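You operate a simulated robot arm through the tools that you are given. There is no shell and no other tool. Be economical: measure what you need, move in short steps, check, and stop when the job is done.

Carry out the task below with a simulated robot arm. There is one attempt and no reset: what you move stays moved.

## Task
Lay the green pad on the polisher, wet it and polish the tube for 5 seconds.
Fine: two presses of WATER wet it; leave it clamped over the pad, the dials as set and the hood shut.

Only the result counts: the job must be done as asked and must still hold three seconds after the hand-in. Knocking over, shifting, dropping, spilling or breaking anything else fails it.

## Robot
A 6-joint arm with a two-finger parallel gripper on a trunk, on a base that drives. Base frame: it is fixed to the floor where the robot stands at the start and does not move with it; the origin is under the middle of the robot, x ahead of it, y to its left, z up. Units: mm, rad, N and s.
Its first joint turns from -2.897 to 2.897 rad. Places, roughly: big green button [600, -500, 900]; black time dial [600, -300, 900]; grey load dial [600, -600, 900]; grey slide [800, -600, 900]; orange knob [700, -600, 900]; plain black tube [1000, -1000, 1500]; plain green tube [1000, -750, 1500]; plain yellow tube [1000, -750, 1500]; polisher [700, -500, 900]; round seat of the polisher [700, -400, 900]; water button [600, -400, 900]; wide clear hood [900, -500, 1200]. Payload 3.91 kg.
The TCP is the grasp point between the finger pads, 30 mm short of the fingertips. In the tool frame z runs along the fingers and y along their closing line. Largest opening 110 mm; finger width 20, thickness 10; the body of the gripper, 48 by 112 mm, starts 55 mm behind the TCP.
Orientation is told as [roll, pitch, yaw] about the base's x, y, z axes, in that order, counted from this pose: with the fingers straight down and closing along the base's y, the tool's x points along the base's -x, its y along +y and its z along -z.

## Interface
- The arm moves only by the tool play_rows. Its argument "increments" is a list of rows, each a list of 7 numbers: the turn, a rotation vector about the base's x, y, z in units of 90 degrees (1.0 is 90 degrees), then the shift along the base's x, y, z in units of 200 mm (1.0 is 200 mm), then the closure in counts, from 0 (fully open) to 255 (shut). In form: [[rx, ry, rz, x, y, z, grip], ...]. A call has 1 to 8 rows; each row is the pose to reach, as a shift and turn from the pose commanded when the call began. A call with a number of a shift or a turn outside -1 to 1 is refused whole. Each row takes 0.2 s and may step no farther than 50 mm and 0.15 rad from the row before; otherwise, or with a gripper value out of range, the whole call is refused. Where a pose cannot be reached the arm comes as near as it can. A force on the tool above 40 N (or 10 N above the force at the start of the call, whichever is more), or a blocked arm, ends the call early, and 0.2 s more pass. The fingers move at their own pace (about 153 mm/s each) and stop on an object; they squeeze with about 39 N. The grip force told is the motor's: it shows also when the fingers shut on nothing. Time passes only in rows, and 0.2 s behind the last, so rows that repeat a pose let the fingers close. It gives the time, the measured TCP pose, the force on the tool (base axes), the opening and the grip force at its end, in the units of the frame above (readings bear some noise), with the torque about the TCP (base axes, N m) and any sound that the robot's microphone picked up, and new pictures: "views" is both (left out), scene, wrist or none.
- Cameras (640 x 400 px; columns grow to the right, rows downward): "scene" is now at [185.9, 164.9, 1377]; the picture's right is [-0.77, -0.63, 0.00], its down [-0.31, 0.38, -0.87] and it looks along [0.55, -0.68, -0.48] (base axes); focal length 214 px, centre (320, 200). "wrist" rides on the gripper at [72, 17, -103] in the tool frame; the picture's right is [-0.23, 0.97, 0.00], its down [-0.76, -0.18, -0.62] and it looks along [-0.61, -0.14, 0.78] (tool axes); focal length 222 px, centre (320, 200). There is no depth. A picture from a camera that has moved, and an enlarged one, comes with that camera's place and axes in the base frame and with its lens.
- steer(legs): drives the robot by 1 to 6 legs, each [ahead, turn to the left] in mm and rad, along the robot's own axes; the way and the turn of a leg run together, so that a leg with both is an arc; at most 1500 mm and 3.142 rad a leg. The arm and the cameras ride along, it lands a little off, and it stops where it bumps. It gives what a move gives, and a new picture of the scene camera.
- head_to(pan, tilt): turns the head with the scene camera to pan (to the left, within 2.094 rad either way) and tilt (down, from -0.506 to 1.204), counted from straight ahead of the robot. It gives what a move gives, and a new picture of the scene camera.
- inspect(camera, box): a new picture of the part [left, top, right, bottom] of that camera's present view, enlarged. It takes no simulated time.
- job_done(): hands the job in; it is judged then, once.

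Work in short steps. Places have to be worked out from the pictures, the camera data and where the tool is seen: move nearer, look again, correct. Check each grasp and each placing, and mend what went wrong. You have 120 turns and 260 pictures in all, those below and enlarged ones among them. Open the gripper and draw the arm clear of the work before you hand the job in, unless the task says otherwise; then end with one line.

The tools are called after "Request:" as name(argument=value, ...) on one line, values as JSON. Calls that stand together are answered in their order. play_rows: Moves the arm, as the interface text tells. Its arguments: {"type":"object","properties":{"increments":{"type":"array","items":{"type":"array","items":{"type":"number"}}},"views":{"type":"string","enum":["both","scene","wrist","none"]}},"required":["increments"]} The other tools are called the same way: steer (legs) drives the base; head_to (pan, tilt) turns the head that bears the scene camera; inspect (camera, box) takes an enlarged picture of a part of a camera's view; job_done () hands the job in.

At the start:

```text
time_s: 0.0
position: [437.3, -341.1, 1379.0]
tcp_rot: [0.0, -0.001, 0.002]
ft_force: [1.5, -0.4, -0.4]
wrist_torque: [0.01, 0.02, -0.02]
width: 109.9
finger_force: 0.0
robot x, y, heading: [0.6, -1.2, 0.002]
head pan, tilt: [-0.885, 0.506]
```

scene: 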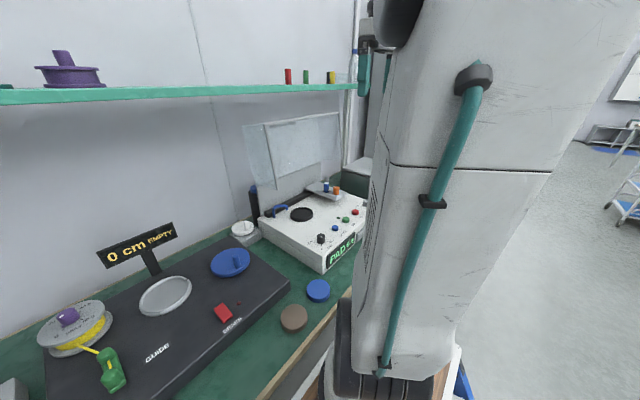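
wrist: 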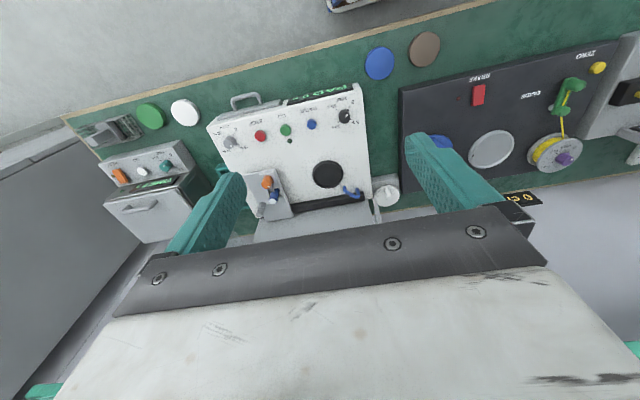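

The wrist view shows the polisher, the pads (blue, brown, green, white) and its panel; I enlarge it to read the labels.

Request:
inspect(camera="wrist", box=[190, 70, 410, 240])

Request:
inspect(camera="scene", box=[230, 100, 390, 280])

Request:
inspect(camera="wrist", box=[60, 70, 220, 230])

Request:
inspect(camera="scene", box=[240, 40, 400, 140])

```text
2.35 times, centred on (300, 155) of wrist
camera zoom: at [364.8, -324.7, 1482.0], right [0.23, 0.97, 0.0], down [0.76, -0.18, 0.62], along [0.61, -0.14, -0.78], focal length 523 px, centre (367, 306)
```

zoom: 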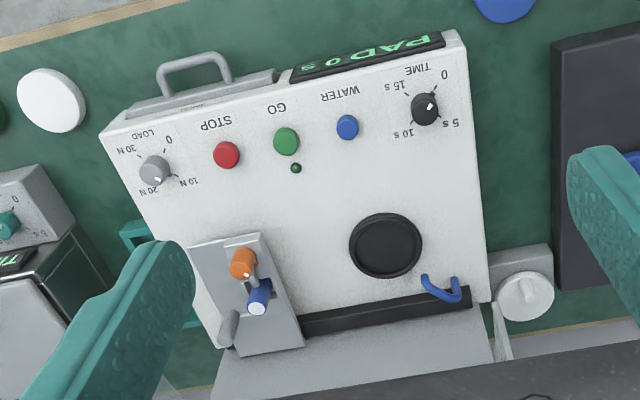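

```text
2.22 times, centred on (310, 190) of scene
camera zoom: at [185.9, 164.9, 1377.0], right [-0.77, -0.63, 0.0], down [-0.31, 0.38, -0.87], along [0.55, -0.68, -0.48], focal length 477 px, centre (342, 222)
```

zoom: 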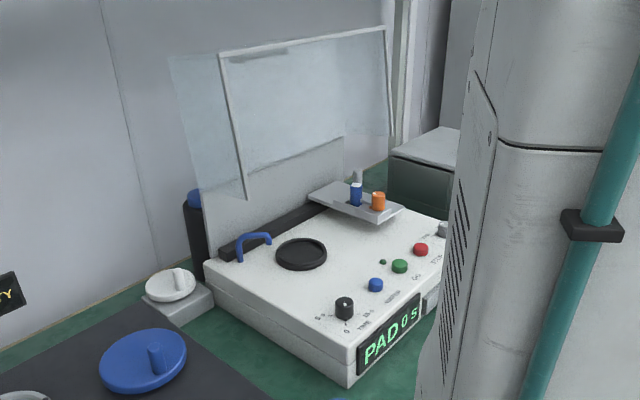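

```text
2.50 times, centred on (140, 150) of wrist
camera zoom: at [364.8, -324.7, 1482.0], right [0.23, 0.97, 0.0], down [0.76, -0.18, 0.62], along [0.61, -0.14, -0.78], focal length 555 px, centre (770, 325)
```

zoom: 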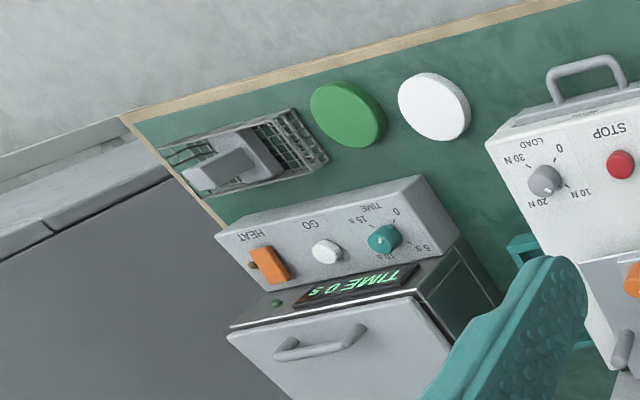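

```text
4.00 times, centred on (320, 90) of scene
camera zoom: at [185.9, 164.9, 1377.0], right [-0.77, -0.63, 0.0], down [-0.31, 0.38, -0.87], along [0.55, -0.68, -0.48], focal length 858 px, centre (320, 640)
```

zoom: 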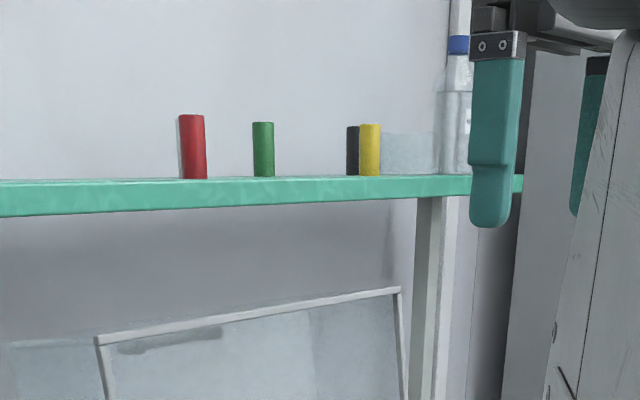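

The polisher: green pad about (460,-875), seat about (700,-400); the tube seems to sit in the holder beside the orange knob. Reaching the pad needs the robot further along -y, so I drive about 400 mm sideways.

Request:
steer(legs=[[0, -1.571], [400, 0], [0, 1.571]])

```text
time_s: 10.2
position: [439.9, -733.3, 1377.9]
tcp_rot: [0.001, -0.001, 0.013]
ft_force: [0.4, 0.5, 0.4]
wrist_torque: [-0.02, -0.03, -0.01]
width: 109.9
finger_force: 0.0
robot x, y, heading: [-4.8, -396.2, 0.021]
head pan, tilt: [-0.885, 0.506]
camera scene: at [183.4, -229.3, 1377.0], right [-0.77, -0.64, 0.0], down [-0.31, 0.37, -0.87], along [0.56, -0.67, -0.48], focal length 214 px, centre (320, 200)
```

scene: 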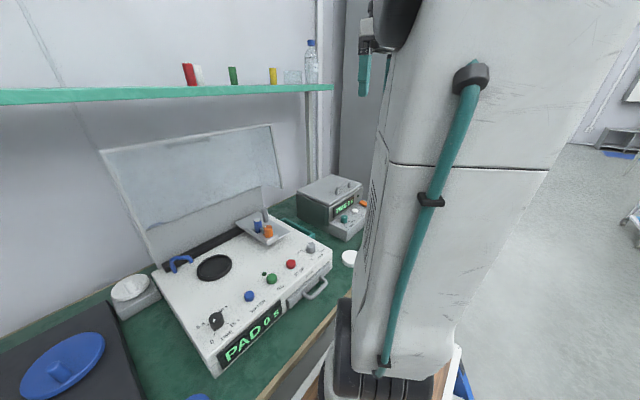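

The sideways drive worked. I zoom into the holder, the shelf and the panel to see which tube is meant and how it is held.

Request:
inspect(camera="scene", box=[210, 190, 290, 270])

Request:
inspect(camera="scene", box=[170, 30, 330, 110])

Request:
inspect(camera="scene", box=[190, 230, 340, 370])

Request:
head_to(pan=-0.3, tilt=0.7)

```text
5.00 times, centred on (250, 230) of scene
camera zoom: at [183.4, -229.3, 1377.0], right [-0.77, -0.64, 0.0], down [-0.31, 0.37, -0.87], along [0.56, -0.67, -0.48], focal length 1072 px, centre (670, 50)
```

zoom: 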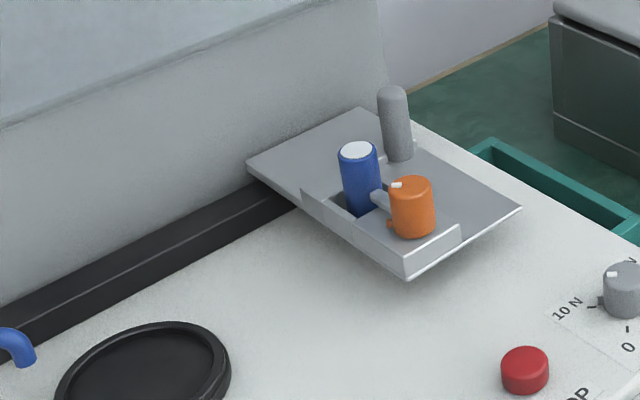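

```text
4.00 times, centred on (250, 70) of scene
camera zoom: at [183.4, -229.3, 1377.0], right [-0.77, -0.64, 0.0], down [-0.31, 0.37, -0.87], along [0.56, -0.67, -0.48], focal length 858 px, centre (600, 720)
```

zoom: 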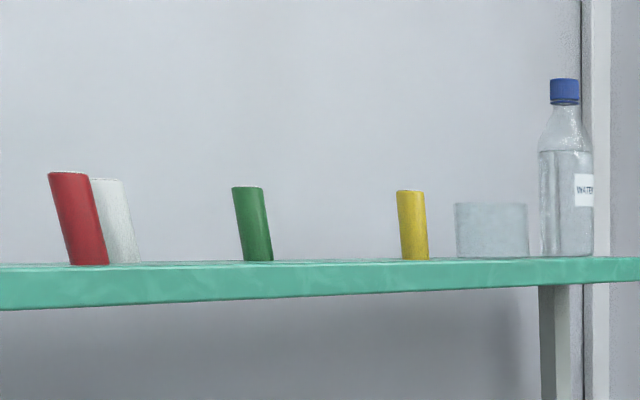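

```text
2.86 times, centred on (265, 300) of scene
camera zoom: at [183.4, -229.3, 1377.0], right [-0.77, -0.64, 0.0], down [-0.31, 0.37, -0.87], along [0.56, -0.67, -0.48], focal length 613 px, centre (477, -86)
```

zoom: 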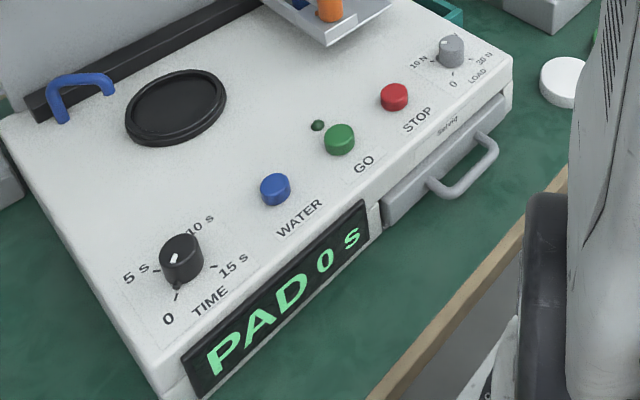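

```text
time_s: 11.2
position: [439.6, -736.0, 1379.1]
tcp_rot: [0.001, -0.001, 0.012]
ft_force: [-0.4, 0.1, 0.3]
wrist_torque: [0.03, -0.03, 0.02]
width: 109.9
finger_force: 0.1
robot x, y, heading: [0.2, -396.6, 0.012]
head pan, tilt: [-0.3, 0.7]
camera scene: at [206.4, -183.8, 1360.0], right [-0.28, -0.96, 0.0], down [-0.62, 0.18, -0.77], along [0.73, -0.22, -0.64], focal length 214 px, centre (320, 200)
```

scene: 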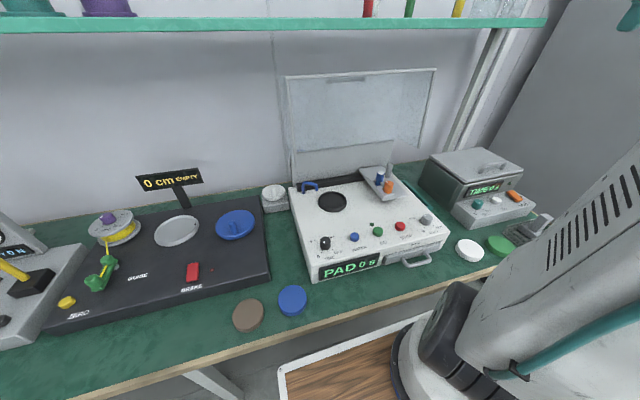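

A drawer in the polisher's front carries a small label; I read that and the panel more closely.

Request:
inspect(camera="scene", box=[380, 230, 460, 280])

Request:
inspect(camera="scene", box=[280, 160, 460, 290])

Request:
inspect(camera="scene", box=[410, 140, 560, 270])

```text
8.00 times, centred on (420, 255) of scene
camera zoom: at [206.4, -183.8, 1360.0], right [-0.28, -0.96, 0.0], down [-0.62, 0.18, -0.77], along [0.73, -0.22, -0.64], focal length 1716 px, centre (-480, -240)
```

zoom: 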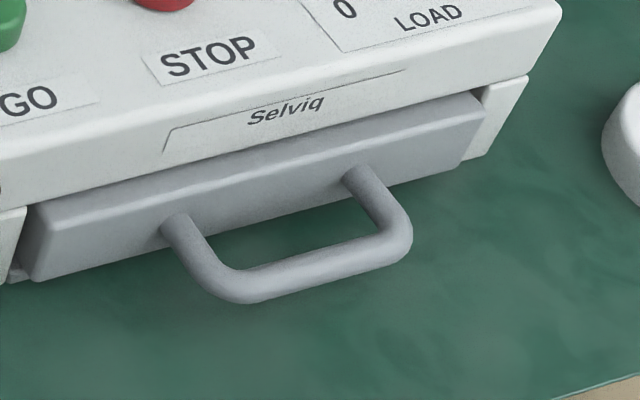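

```text
3.08 times, centred on (370, 225) of scene
camera zoom: at [206.4, -183.8, 1360.0], right [-0.28, -0.96, 0.0], down [-0.62, 0.18, -0.77], along [0.73, -0.22, -0.64], focal length 660 px, centre (166, 123)
```

zoom: 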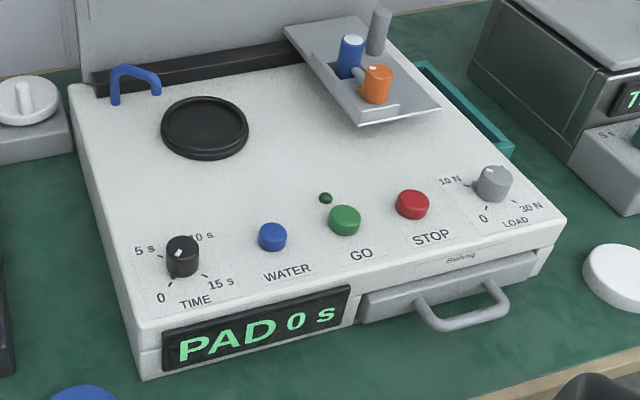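

```text
3.08 times, centred on (485, 205) of scene
camera zoom: at [206.4, -183.8, 1360.0], right [-0.28, -0.96, 0.0], down [-0.62, 0.18, -0.77], along [0.73, -0.22, -0.64], focal length 660 px, centre (-188, 185)
```

zoom: 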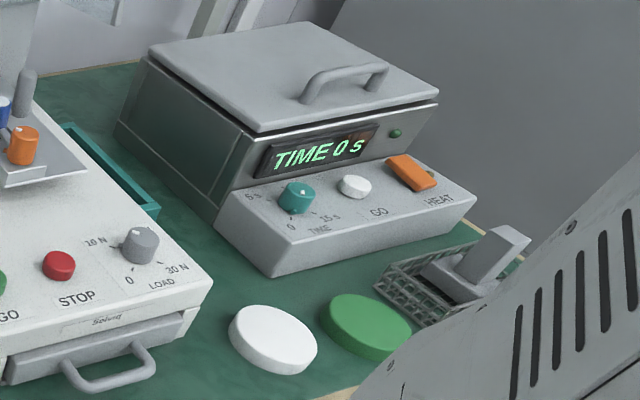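

The drawer bears only a brand name; the blue tube is in the holder and the display waits for PAD. The green pad triangulates to about (468,-906,770); I move the arm over it for a look.

Request:
play_rows(increments=[[0, 0, 0, 0, -0.13, -0.2, 0], [0, 0, 0, 0, -0.26, -0.4, 0], [0, 0, 0, 0, -0.4, -0.6, 0], [0, 0, 0, 0, -0.53, -0.8, 0], [0, 0, 0, 0, -0.65, -1, 0]])

```text
time_s: 12.4
position: [440.5, -865.5, 1177.1]
tcp_rot: [-0.001, -0.001, 0.012]
ft_force: [-0.7, 0.5, 0.7]
wrist_torque: [-0.04, -0.04, -0.01]
width: 109.8
finger_force: 0.1
robot x, y, heading: [-1.0, -396.6, 0.015]
head pan, tilt: [-0.3, 0.7]
camera scene: at [206.2, -183.3, 1359.9], right [-0.28, -0.96, 0.0], down [-0.62, 0.18, -0.77], along [0.73, -0.22, -0.64], focal length 214 px, centre (320, 200)
camera wrist: at [367.7, -849.4, 1280.6], right [0.21, 0.98, 0.0], down [0.76, -0.17, 0.62], along [0.61, -0.13, -0.78], focal length 222 px, centre (320, 200)
```

scene: 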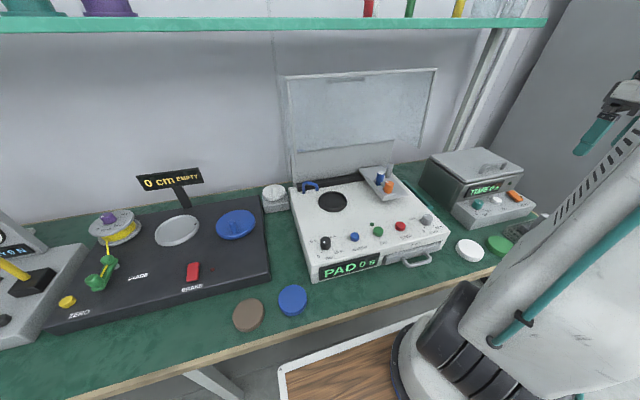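
wrist: 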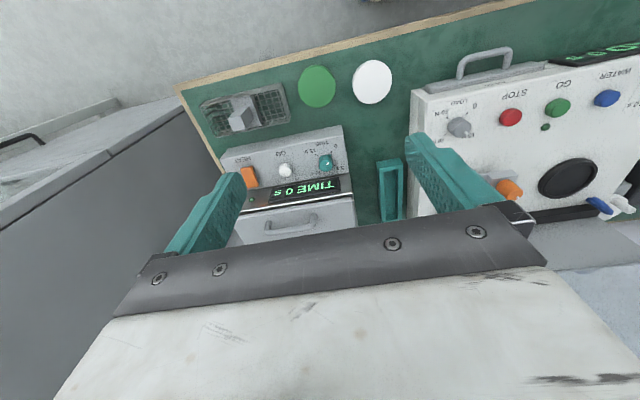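

With the table near z 800 all rays agree: green pad about (462,-874), some 80 mm wide, the white one 110 mm away. I turn the gripper to close along x, where there is free space, and come down.

Request:
play_rows(increments=[[0, 0, -0.09, 0.01, 0, -0.06, 0], [0, 0, -0.18, 0.03, -0.01, -0.12, 0], [0, 0, -0.27, 0.04, -0.015, -0.18, 0], [0, 0, -0.36, 0.05, -0.02, -0.25, 0], [0, 0, -0.45, 0.07, -0.025, -0.31, 0], [0, 0, -0.54, 0.08, -0.03, -0.37, 0], [0, 0, -0.63, 0.1, -0.04, -0.43, 0], [0, 0, -0.72, 0.11, -0.043, -0.5, 0]], views="none")

Request:
play_rows(increments=[[0, 0, -0.09, 0, 0, -0.1, 0], [0, 0, -0.18, 0, 0, -0.2, 0], [0, 0, -0.29, 0, 0, -0.3, 0]])

```text
time_s: 14.2
position: [462.0, -872.7, 1078.0]
tcp_rot: [-0.001, 0.001, -1.12]
ft_force: [-0.3, -0.2, -0.3]
wrist_torque: [0.01, 0.02, -0.02]
width: 110.0
finger_force: 0.1
robot x, y, heading: [-0.4, -398.9, 0.012]
head pan, tilt: [-0.3, 0.7]
```

```text
refused: row 3 steps farther than a row can; nothing moved
```

The last step was too large; I split it.

Request:
play_rows(increments=[[0, 0, -0.08, 0, 0, -0.1, 0], [0, 0, -0.16, 0, 0, -0.2, 0], [0, 0, -0.24, 0, 0, -0.3, 0], [0, 0, -0.287, 0, 0, -0.4, 0]])

```text
time_s: 15.2
position: [463.7, -875.3, 999.4]
tcp_rot: [-0.001, 0.0, -1.571]
ft_force: [-0.2, -0.8, 0.0]
wrist_torque: [-0.01, -0.01, 0.01]
width: 109.8
finger_force: 0.1
robot x, y, heading: [-0.5, -398.9, 0.016]
head pan, tilt: [-0.3, 0.7]
camera scene: at [206.4, -183.7, 1360.0], right [-0.28, -0.96, 0.0], down [-0.62, 0.18, -0.76], along [0.73, -0.22, -0.64], focal length 214 px, centre (320, 200)
camera wrist: at [481.2, -802.8, 1102.1], right [0.97, -0.23, 0.0], down [-0.18, -0.76, 0.62], along [-0.14, -0.61, -0.78], focal length 222 px, centre (320, 200)
```

scene: 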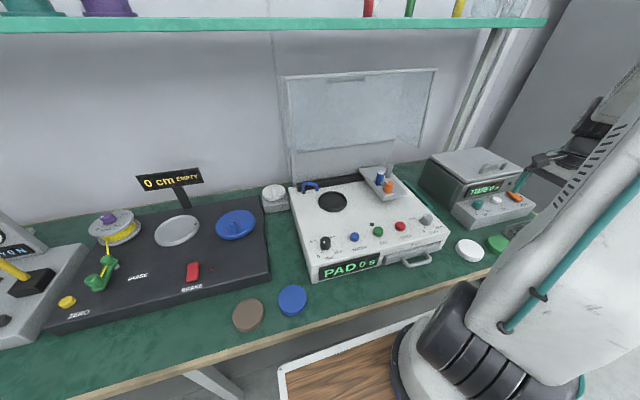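
wrist: 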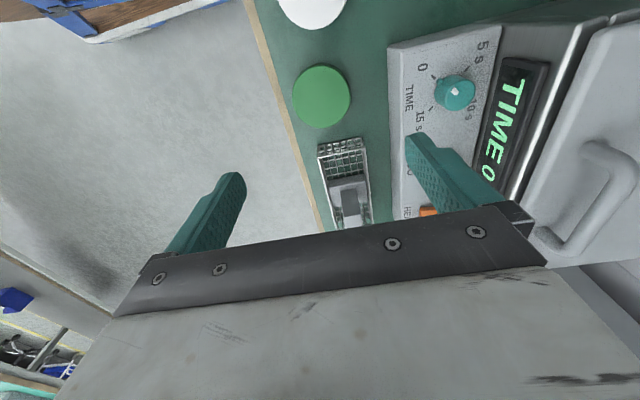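

Pad refined to (467,-876), about 75–80 mm wide. The right finger has limited room before the heater's panel, so I close partway to about 97 mm and descend to z 860.

Request:
play_rows(increments=[[0, 0, 0, 0.017, -0.003, -0.2, 30], [0, 0, 0, 0.017, -0.003, -0.4, 30], [0, 0, 0, 0.017, -0.003, -0.6, 30], [0, 0, 0, 0.017, -0.003, -0.7, 30]])

```text
time_s: 16.2
position: [467.3, -873.4, 859.9]
tcp_rot: [0.0, 0.0, -1.569]
ft_force: [-0.9, 0.2, -0.3]
wrist_torque: [-0.02, -0.01, 0.02]
width: 97.0
finger_force: 0.1
robot x, y, heading: [-1.4, -396.2, 0.015]
head pan, tilt: [-0.3, 0.7]
camera scene: at [206.3, -183.6, 1360.0], right [-0.28, -0.96, 0.0], down [-0.62, 0.18, -0.76], along [0.73, -0.22, -0.64], focal length 214 px, centre (320, 200)
camera wrist: at [484.5, -800.4, 962.8], right [0.97, -0.23, 0.0], down [-0.18, -0.76, 0.62], along [-0.14, -0.61, -0.78], focal length 222 px, centre (320, 200)
```

scene: 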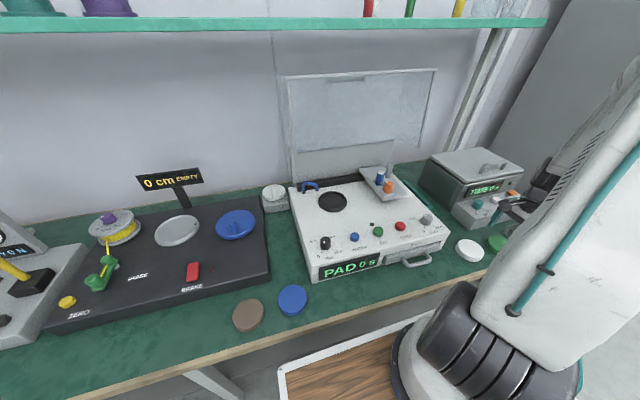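
wrist: 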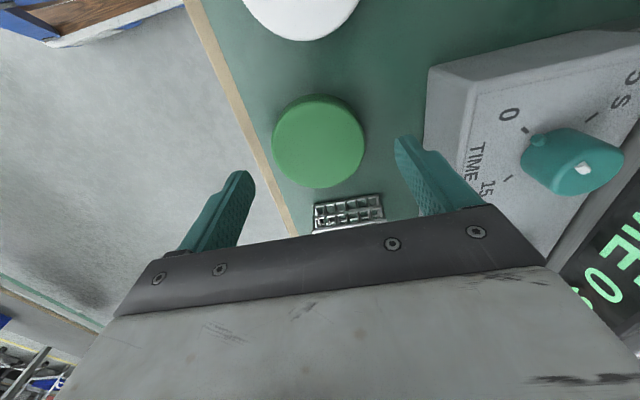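

I enlarge the pad to fix its centre and thickness.

Request:
inspect(camera="wrist", box=[240, 70, 420, 240])

```text
2.35 times, centred on (330, 155) of wrist
camera zoom: at [484.5, -800.4, 962.8], right [0.97, -0.23, 0.0], down [-0.18, -0.76, 0.62], along [-0.14, -0.61, -0.78], focal length 523 px, centre (296, 306)
```

zoom: 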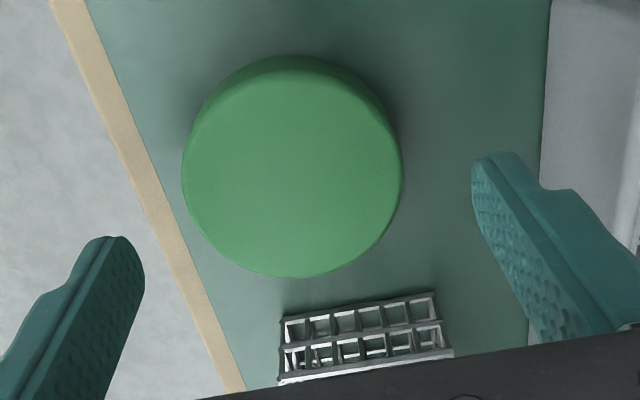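

Top face centre about (466,-876) at z≈792, pad about 76 mm wide and perhaps 20 mm thick. I go down to TCP z 808, so the tips hold the upper part of the pad.

Request:
play_rows(increments=[[0, 0, 0, -0.003, -0.013, -0.13, 30], [0, 0, 0, -0.003, -0.013, -0.26, 30]], views="wrist")

```text
time_s: 16.8
position: [464.9, -875.6, 809.5]
tcp_rot: [0.001, -0.003, -1.57]
ft_force: [-0.9, 7.2, 36.9]
wrist_torque: [0.51, 1.99, -0.43]
width: 97.3
finger_force: 0.1
robot x, y, heading: [0.6, -400.9, 0.013]
head pan, tilt: [-0.3, 0.7]
camera wrist: at [481.9, -803.2, 913.4], right [0.97, -0.23, 0.0], down [-0.18, -0.76, 0.62], along [-0.14, -0.61, -0.78], focal length 222 px, centre (320, 200)
```

wrist: 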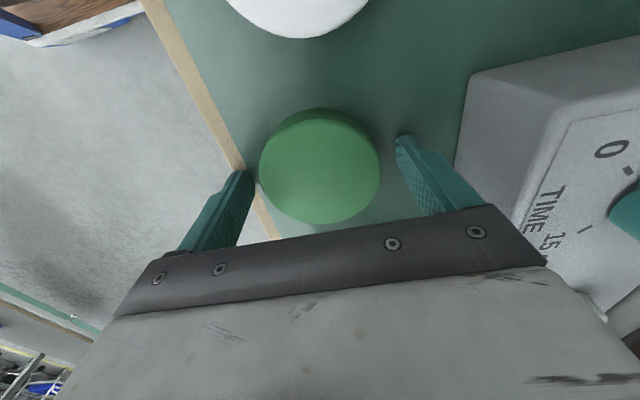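

The left finger touches the bench edge trim (37 N, torque says -x side), so the surface is about z 779. I rise 3 mm and close on the pad.

Request:
play_rows(increments=[[0, 0, 0, 0.005, 0, 0.015, 30], [0, 0, 0, 0.005, 0, 0.015, 120], [0, 0, 0, 0.005, 0, 0.015, 120], [0, 0, 0, 0.005, 0, 0.015, 120]], views="wrist")

```text
time_s: 17.8
position: [464.6, -875.9, 809.7]
tcp_rot: [0.0, 0.0, -1.569]
ft_force: [0.5, -1.1, -0.2]
wrist_torque: [0.01, 0.01, 0.01]
width: 74.6
finger_force: 38.7
robot x, y, heading: [-0.3, -398.2, 0.015]
head pan, tilt: [-0.3, 0.7]
camera wrist: at [482.9, -804.2, 914.1], right [0.97, -0.23, 0.0], down [-0.18, -0.76, 0.62], along [-0.14, -0.61, -0.78], focal length 222 px, centre (320, 200)
```

wrist: 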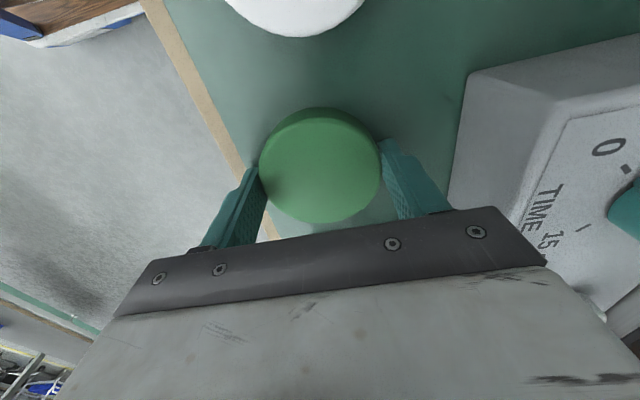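

Pad gripped at 74.6 mm. I lift it 240 mm.

Request:
play_rows(increments=[[0, 0, 0, 0, 0, 0.1, 120], [0, 0, 0, 0, 0, 0.3, 120], [0, 0, 0, 0, 0, 0.5, 120], [0, 0, 0, 0, 0, 0.75, 120], [0, 0, 0, 0, 0, 1, 120]], views="none")

Request:
play_rows(increments=[[0, 0, 0, 0.1, 0.2, 0.1, 120], [0, 0, 0, 0.15, 0.4, 0.2, 120], [0, 0, 0, 0.2, 0.6, 0.25, 120], [0, 0, 0, 0.25, 0.8, 0.25, 120], [0, 0, 0, 0.3, 1, 0.25, 120]])

```text
time_s: 19.0
position: [466.2, -875.7, 1008.7]
tcp_rot: [-0.002, 0.001, -1.57]
ft_force: [0.1, -0.3, -1.1]
wrist_torque: [0.0, 0.0, -0.02]
width: 74.7
finger_force: 39.4
robot x, y, heading: [-0.0, -394.5, 0.016]
head pan, tilt: [-0.3, 0.7]
```

```text
time_s: 20.2
position: [527.9, -676.4, 1058.5]
tcp_rot: [0.0, 0.0, -1.571]
ft_force: [0.0, -0.6, -0.7]
wrist_torque: [0.02, -0.01, -0.01]
width: 74.8
finger_force: 38.9
robot x, y, heading: [0.2, -398.1, 0.008]
head pan, tilt: [-0.3, 0.7]
camera scene: at [206.6, -184.0, 1360.0], right [-0.28, -0.96, 0.0], down [-0.62, 0.18, -0.76], along [0.73, -0.22, -0.64], focal length 214 px, centre (320, 200)
camera wrist: at [544.8, -604.1, 1161.8], right [0.97, -0.23, 0.0], down [-0.18, -0.76, 0.62], along [-0.14, -0.61, -0.78], focal length 222 px, centre (320, 200)
```

scene: 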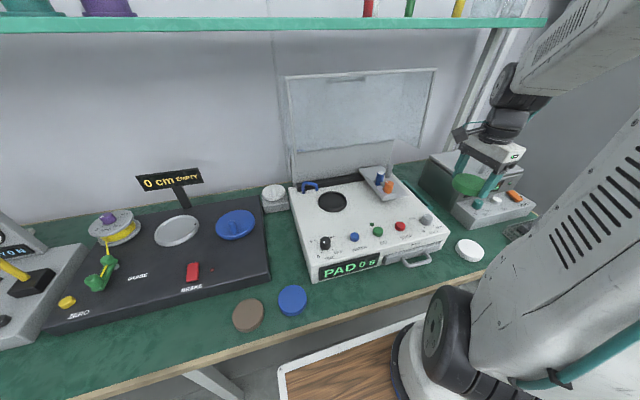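
wrist: 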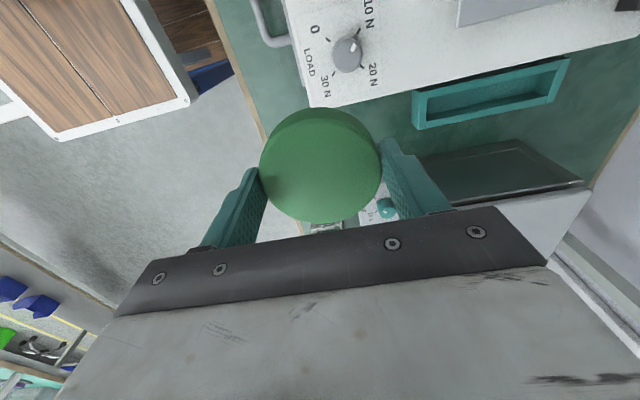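

Now on towards the seat, stopping short of it for a look.

Request:
play_rows(increments=[[0, 0, 0, 0.12, 0.2, 0, 120], [0, 0, 0, 0.25, 0.4, 0, 120], [0, 0, 0, 0.4, 0.58, 0, 120], [0, 0, 0, 0.55, 0.76, 0, 120], [0, 0, 0, 0.7, 0.94, 0, 120], [0, 0, 0, 0.8, 1, 0, 120]])

```text
time_s: 21.6
position: [687.0, -476.9, 1059.1]
tcp_rot: [0.0, 0.001, -1.57]
ft_force: [0.2, 0.1, -0.3]
wrist_torque: [-0.01, 0.01, 0.01]
width: 74.8
finger_force: 39.0
robot x, y, heading: [-2.0, -399.9, 0.016]
head pan, tilt: [-0.3, 0.7]
camera scene: at [206.3, -183.8, 1360.0], right [-0.28, -0.96, 0.0], down [-0.62, 0.18, -0.76], along [0.73, -0.22, -0.64], focal length 214 px, centre (320, 200)
camera wrist: at [704.3, -404.6, 1161.3], right [0.97, -0.23, 0.0], down [-0.18, -0.76, 0.62], along [-0.14, -0.61, -0.78], focal length 222 px, centre (320, 200)
```

scene: 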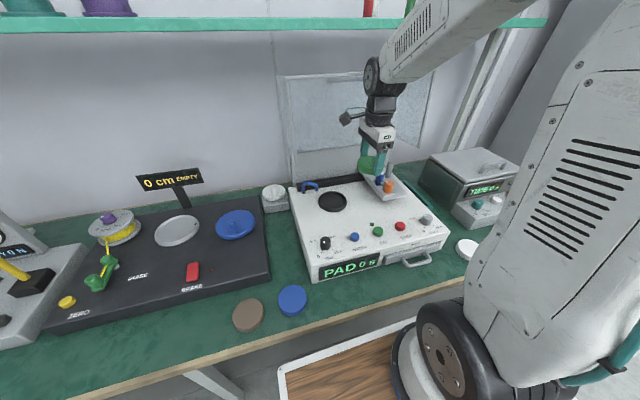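
wrist: 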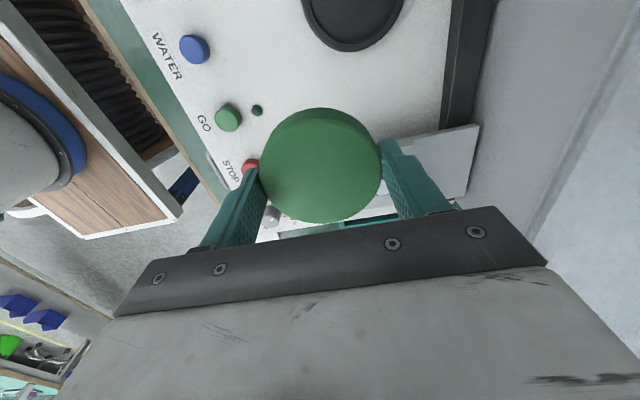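

The seat shows at the top: centre about (737,-392), outer ring about 97 mm. I move on a bit to view it whole.

Request:
play_rows(increments=[[0, 0, 0, 0.1, 0.12, 0, 120], [0, 0, 0, 0.2, 0.25, 0, 120]], views="wrist")

Request:
inspect(camera="wrist", box=[240, 0, 440, 125])

```text
time_s: 22.2
position: [726.0, -426.2, 1057.7]
tcp_rot: [0.0, 0.0, -1.568]
ft_force: [0.1, 0.2, -0.6]
wrist_torque: [-0.01, -0.02, -0.01]
width: 74.9
finger_force: 38.9
robot x, y, heading: [-2.6, -395.4, 0.011]
head pan, tilt: [-0.3, 0.7]
camera wrist: at [743.2, -353.6, 1161.5], right [0.97, -0.23, 0.0], down [-0.18, -0.76, 0.62], along [-0.14, -0.61, -0.78], focal length 222 px, centre (320, 200)
```

wrist: 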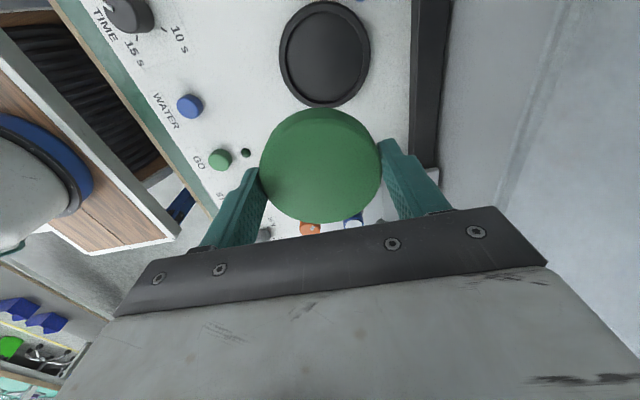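

```text
3.20 times, centred on (340, 62) of wrist
camera zoom: at [743.2, -353.6, 1161.5], right [0.97, -0.23, 0.0], down [-0.18, -0.76, 0.62], along [-0.14, -0.61, -0.78], focal length 711 px, centre (256, 640)
```

zoom: 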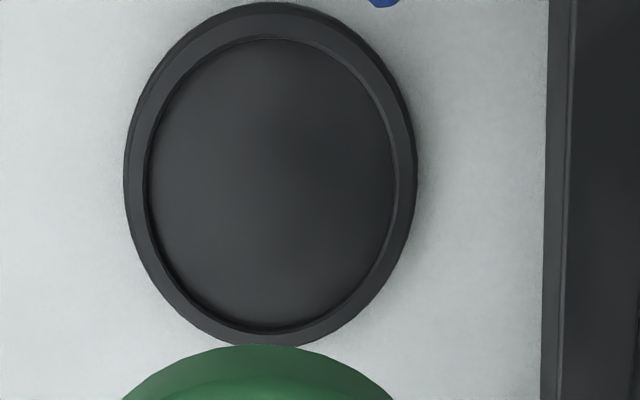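

Seat recess centre about (742,-385), inner width about 82 mm versus the pad's 75. I check how the pad sits in the fingers.

Request:
inspect(camera="wrist", box=[240, 95, 400, 235])

```text
2.86 times, centred on (320, 165) of wrist
camera zoom: at [743.2, -353.6, 1161.5], right [0.97, -0.23, 0.0], down [-0.18, -0.76, 0.62], along [-0.14, -0.61, -0.78], focal length 635 px, centre (320, 300)
```

zoom: 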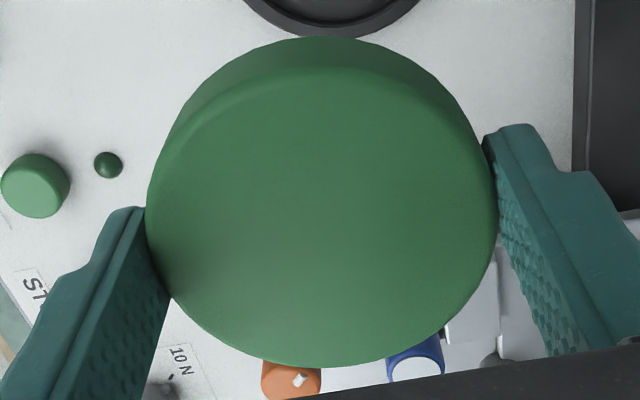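

Correcting for perspective: recess centre about (741.5,-388.5), pad centre about 3 mm to -y of the TCP. I move to (741.5,-385) and down to z 940.

Request:
play_rows(increments=[[0, 0, 0, 0.078, 0.206, 0, 120], [0, 0, 0, 0.078, 0.206, -0.2, 120], [0, 0, 0, 0.078, 0.206, -0.4, 120], [0, 0, 0, 0.078, 0.206, -0.59, 120], [0, 0, 0, 0.078, 0.206, -0.59, 120]])

```text
time_s: 23.4
position: [740.3, -386.8, 939.9]
tcp_rot: [0.002, -0.001, -1.568]
ft_force: [-0.5, -0.2, -1.4]
wrist_torque: [0.01, -0.02, 0.0]
width: 74.8
finger_force: 39.7
robot x, y, heading: [-1.7, -393.4, 0.016]
head pan, tilt: [-0.3, 0.7]
camera scene: at [206.5, -183.7, 1360.0], right [-0.28, -0.96, 0.0], down [-0.62, 0.18, -0.76], along [0.73, -0.22, -0.64], focal length 214 px, centre (320, 200)
camera wrist: at [757.8, -314.5, 1043.2], right [0.97, -0.23, 0.0], down [-0.18, -0.76, 0.62], along [-0.14, -0.61, -0.78], focal length 222 px, centre (320, 200)
```

scene: 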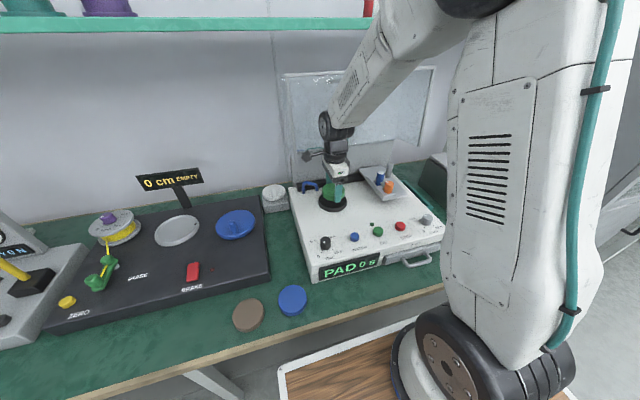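
wrist: 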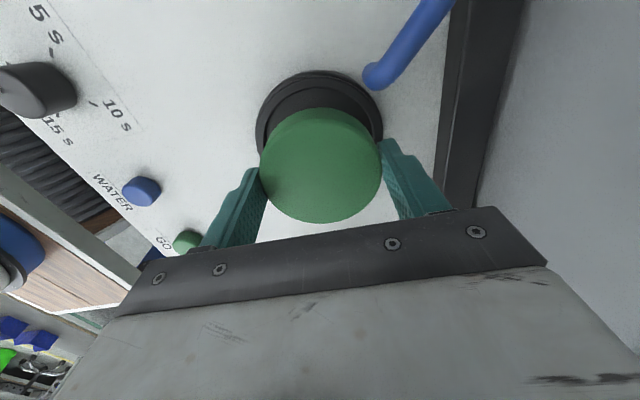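

Request:
inspect(camera="wrist", box=[220, 55, 420, 235])

Request:
inspect(camera="scene", box=[290, 140, 390, 230])

```text
2.22 times, centred on (320, 145) of wrist
camera zoom: at [757.8, -314.5, 1043.2], right [0.97, -0.23, 0.0], down [-0.18, -0.76, 0.62], along [-0.14, -0.61, -0.78], focal length 494 px, centre (320, 322)
```

zoom: 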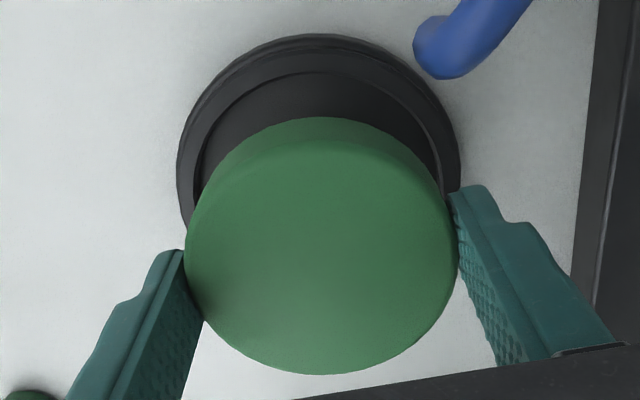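

```text
4.44 times, centred on (340, 185) of scene
camera zoom: at [206.5, -183.7, 1360.0], right [-0.28, -0.96, 0.0], down [-0.62, 0.18, -0.76], along [0.73, -0.22, -0.64], focal length 953 px, centre (231, 267)
```

zoom: 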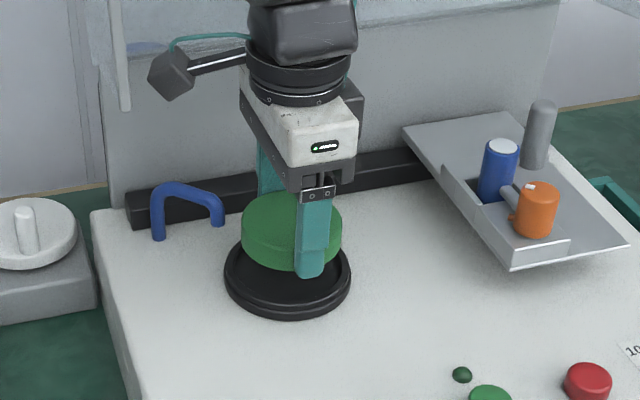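

Alignment is within 2 mm; I shift +1.5 mm in x and lower in small steps until contact.

Request:
play_rows(increments=[[0, 0, 0, 0.008, 0.005, -0.05, 120], [0, 0, 0, 0.008, 0.005, -0.08, 120], [0, 0, 0, 0.008, 0.005, -0.1, 120], [0, 0, 0, 0.008, 0.005, -0.12, 120], [0, 0, 0, 0.008, 0.005, -0.14, 120]])

Request:
inspect(camera="scene", box=[290, 140, 390, 230])

```text
time_s: 24.6
position: [742.4, -385.2, 916.0]
tcp_rot: [0.005, 0.0, -1.569]
ft_force: [-2.8, -3.4, 38.0]
wrist_torque: [-0.16, 1.89, -0.01]
width: 74.7
finger_force: 38.7
robot x, y, heading: [-0.5, -395.1, 0.01]
head pan, tilt: [-0.3, 0.7]
camera scene: at [205.3, -183.9, 1360.2], right [-0.28, -0.96, 0.0], down [-0.62, 0.18, -0.77], along [0.73, -0.22, -0.64], focal length 214 px, centre (320, 200)
camera wrist: at [760.1, -312.7, 1019.8], right [0.97, -0.23, 0.0], down [-0.18, -0.76, 0.62], along [-0.14, -0.61, -0.78], focal length 222 px, centre (320, 200)
```

scene: 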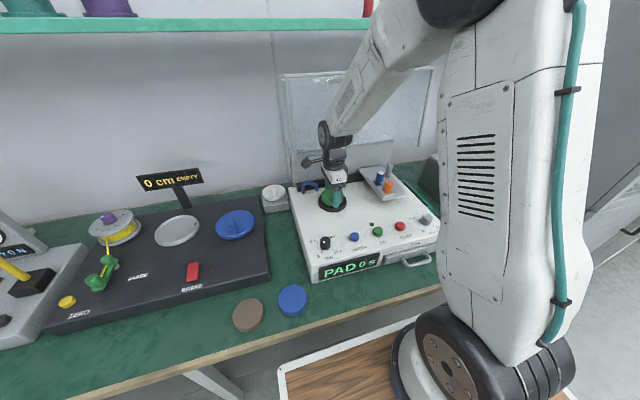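
wrist: 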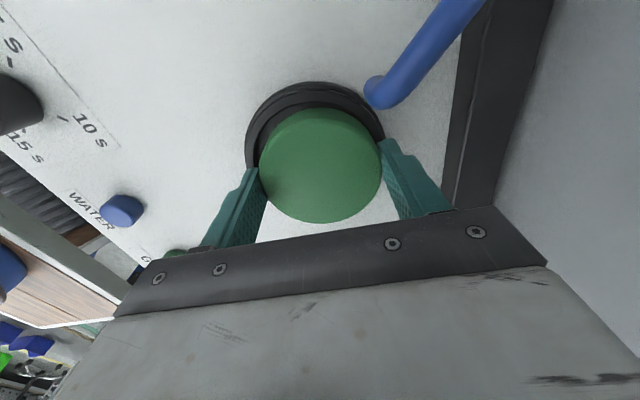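

```text
4.44 times, centred on (340, 185) of scene
camera zoom: at [205.3, -183.9, 1360.2], right [-0.28, -0.96, 0.0], down [-0.62, 0.18, -0.77], along [0.73, -0.22, -0.64], focal length 953 px, centre (231, 267)
```

zoom: 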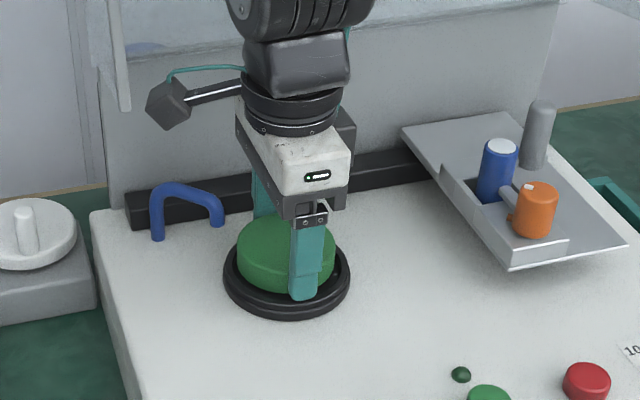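

The -x fingertip touches the rim (z≈886). I check the centring before opening.

Request:
inspect(camera="wrist", box=[220, 65, 420, 235])

```text
2.35 times, centred on (320, 150) of wrist
camera zoom: at [760.1, -312.7, 1019.8], right [0.97, -0.23, 0.0], down [-0.18, -0.76, 0.62], along [-0.14, -0.61, -0.78], focal length 523 px, centre (320, 318)
```

zoom: 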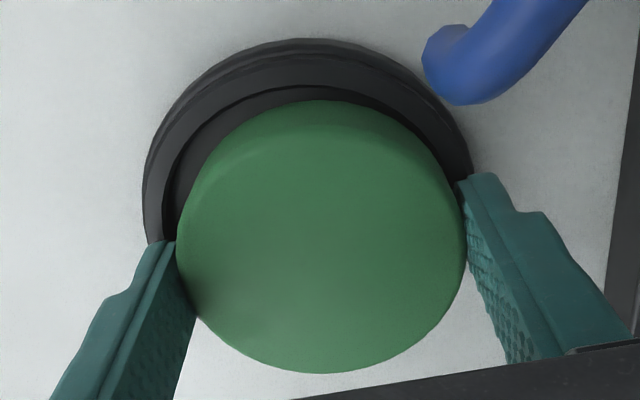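

Pad centre is within about 2 mm of the recess centre, with 3.5 mm play. I lift 1 mm and open moderately.

Request:
play_rows(increments=[[0, 0, 0, -0.005, 0.005, 0.02, 120], [0, 0, 0, -0.005, 0.005, 0.02, 60], [0, 0, 0, -0.005, 0.005, 0.02, 40], [0, 0, 0, -0.005, 0.005, 0.02, 30], [0, 0, 0, -0.005, 0.005, 0.02, 30]])

Request:
inspect(camera="wrist", box=[220, 65, 420, 235])

Request:
inspect(camera="scene", box=[290, 140, 390, 230])

```text
time_s: 25.8
position: [742.8, -384.0, 917.0]
tcp_rot: [0.001, 0.0, -1.569]
ft_force: [0.8, 0.0, -0.4]
wrist_torque: [0.01, 0.01, -0.05]
width: 96.8
finger_force: 0.0
robot x, y, heading: [-0.5, -391.9, 0.014]
head pan, tilt: [-0.3, 0.7]
camera scene: at [206.5, -183.7, 1360.0], right [-0.28, -0.96, 0.0], down [-0.62, 0.18, -0.76], along [0.73, -0.22, -0.64], focal length 214 px, centre (320, 200)
camera wrist: at [759.4, -311.5, 1021.2], right [0.97, -0.23, 0.0], down [-0.18, -0.76, 0.62], along [-0.14, -0.61, -0.78], focal length 222 px, centre (320, 200)
```

scene: 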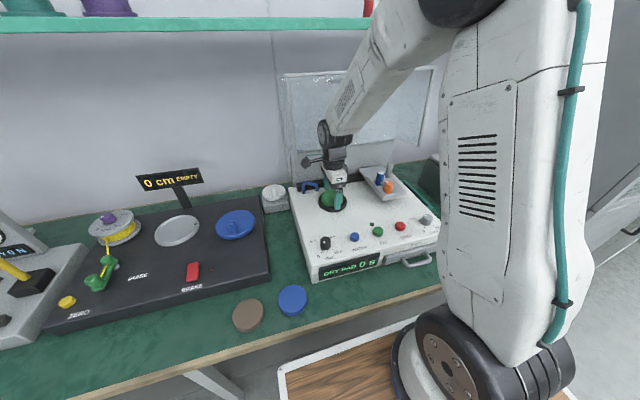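
wrist: 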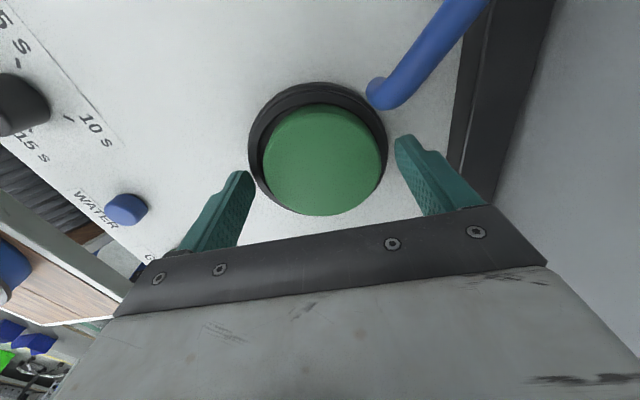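

```text
2.35 times, centred on (320, 150) of wrist
camera zoom: at [759.4, -311.5, 1021.2], right [0.97, -0.23, 0.0], down [-0.18, -0.76, 0.62], along [-0.14, -0.61, -0.78], focal length 523 px, centre (320, 318)
```

zoom: 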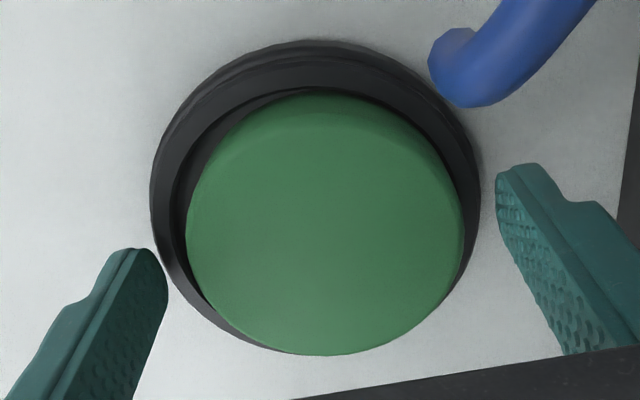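

```text
4.44 times, centred on (340, 185) of scene
camera zoom: at [206.5, -183.7, 1360.0], right [-0.28, -0.96, 0.0], down [-0.62, 0.18, -0.76], along [0.73, -0.22, -0.64], focal length 953 px, centre (231, 267)
```

zoom: 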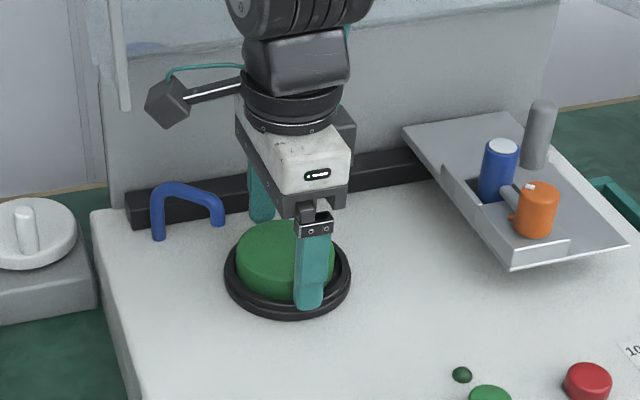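

The display now says "DRY PAD", so the pad is seated. I rise and move toward the front panel with closed fingers to locate WATER and the dials.

Request:
play_rows(increments=[[0, 0, 0, 0, 0, 0.2, 30], [0, 0, 0, 0, 0, 0.42, 30], [0, 0, 0, -0.15, -0.1, 0.55, 200], [0, 0, 0, -0.3, -0.2, 0.6, 255], [0, 0, 0, -0.5, -0.3, 0.6, 255], [0, 0, 0, -0.7, -0.38, 0.6, 255]])

Request:
inspect(camera="wrist", box=[200, 0, 440, 150])

```text
time_s: 27.2
position: [603.6, -460.9, 1037.9]
tcp_rot: [0.0, -0.001, -1.57]
ft_force: [1.2, -0.9, -0.2]
wrist_torque: [0.01, 0.02, -0.02]
width: 0.2
finger_force: 37.7
robot x, y, heading: [2.5, -395.4, 0.009]
head pan, tilt: [-0.3, 0.7]
camera scene: at [207.0, -183.6, 1359.9], right [-0.28, -0.96, 0.0], down [-0.62, 0.18, -0.76], along [0.73, -0.22, -0.64], focal length 214 px, centre (320, 200)
camera wrist: at [620.3, -388.3, 1141.3], right [0.97, -0.22, 0.0], down [-0.18, -0.76, 0.62], along [-0.14, -0.61, -0.78], focal length 222 px, centre (320, 200)
```

scene: 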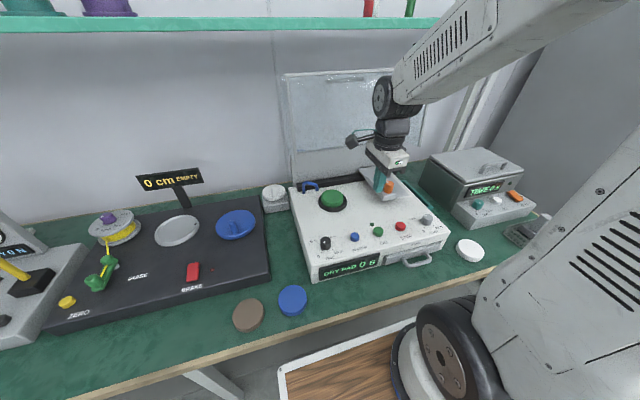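
wrist: 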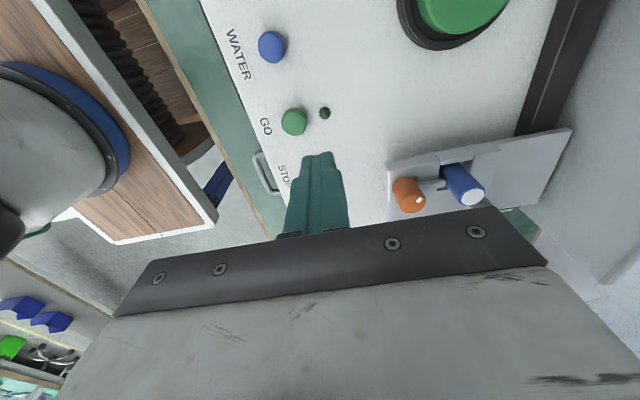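

```text
2.67 times, centred on (320, 75) of wrist
camera zoom: at [620.3, -388.3, 1141.3], right [0.97, -0.22, 0.0], down [-0.18, -0.76, 0.62], along [-0.14, -0.61, -0.78], focal length 592 px, centre (320, 533)
```

zoom: 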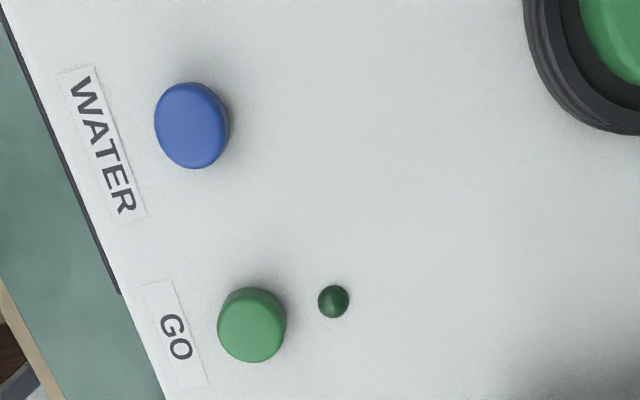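

WATER is at about (571,-396,890), GO at about (571,-469). I move above WATER at z 950.

Request:
play_rows(increments=[[0, 0, 0, -0.05, 0.1, -0.1, 255], [0, 0, 0, -0.11, 0.22, -0.2, 255], [0, 0, 0, -0.163, 0.325, -0.3, 255], [0, 0, 0, -0.163, 0.325, -0.44, 255]])

Request:
inspect(camera="scene", box=[290, 180, 430, 290])

```text
time_s: 28.2
position: [568.8, -393.2, 949.5]
tcp_rot: [0.0, 0.0, -1.57]
ft_force: [0.7, -0.2, -0.9]
wrist_torque: [0.01, -0.03, -0.01]
width: 0.2
finger_force: 37.5
robot x, y, heading: [0.3, -394.4, 0.017]
head pan, tilt: [-0.3, 0.7]
camera scene: at [206.2, -183.7, 1360.0], right [-0.28, -0.96, 0.0], down [-0.62, 0.18, -0.77], along [0.73, -0.22, -0.64], focal length 214 px, centre (320, 200)
camera wrist: at [586.0, -321.6, 1052.9], right [0.97, -0.23, 0.0], down [-0.18, -0.76, 0.62], along [-0.14, -0.61, -0.78], focal length 222 px, centre (320, 200)
```

scene: 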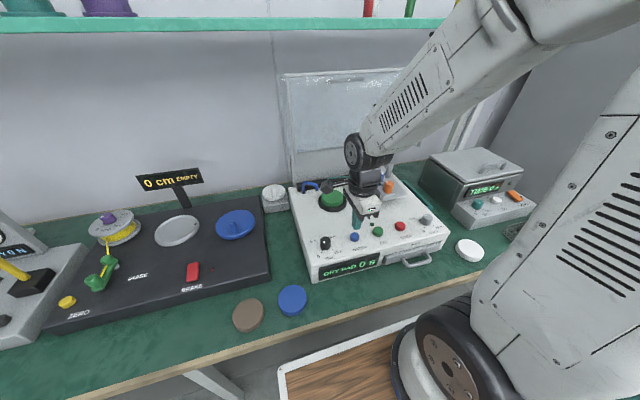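
wrist: 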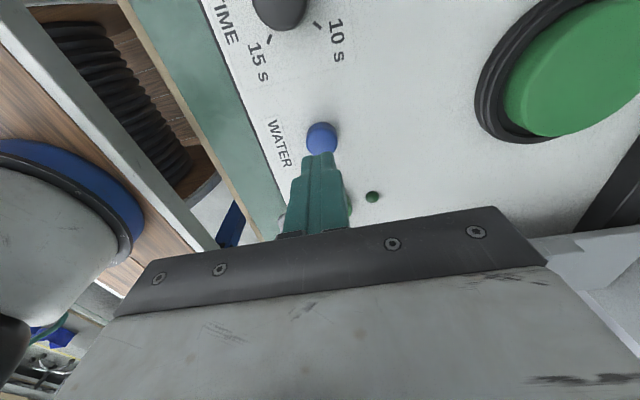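

```text
3.64 times, centred on (360, 235) of scene
camera zoom: at [206.2, -183.7, 1360.0], right [-0.28, -0.96, 0.0], down [-0.62, 0.18, -0.77], along [0.73, -0.22, -0.64], focal length 780 px, centre (174, 73)
```

zoom: 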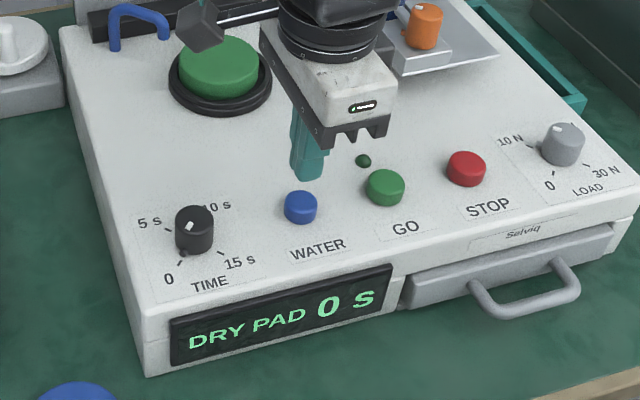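

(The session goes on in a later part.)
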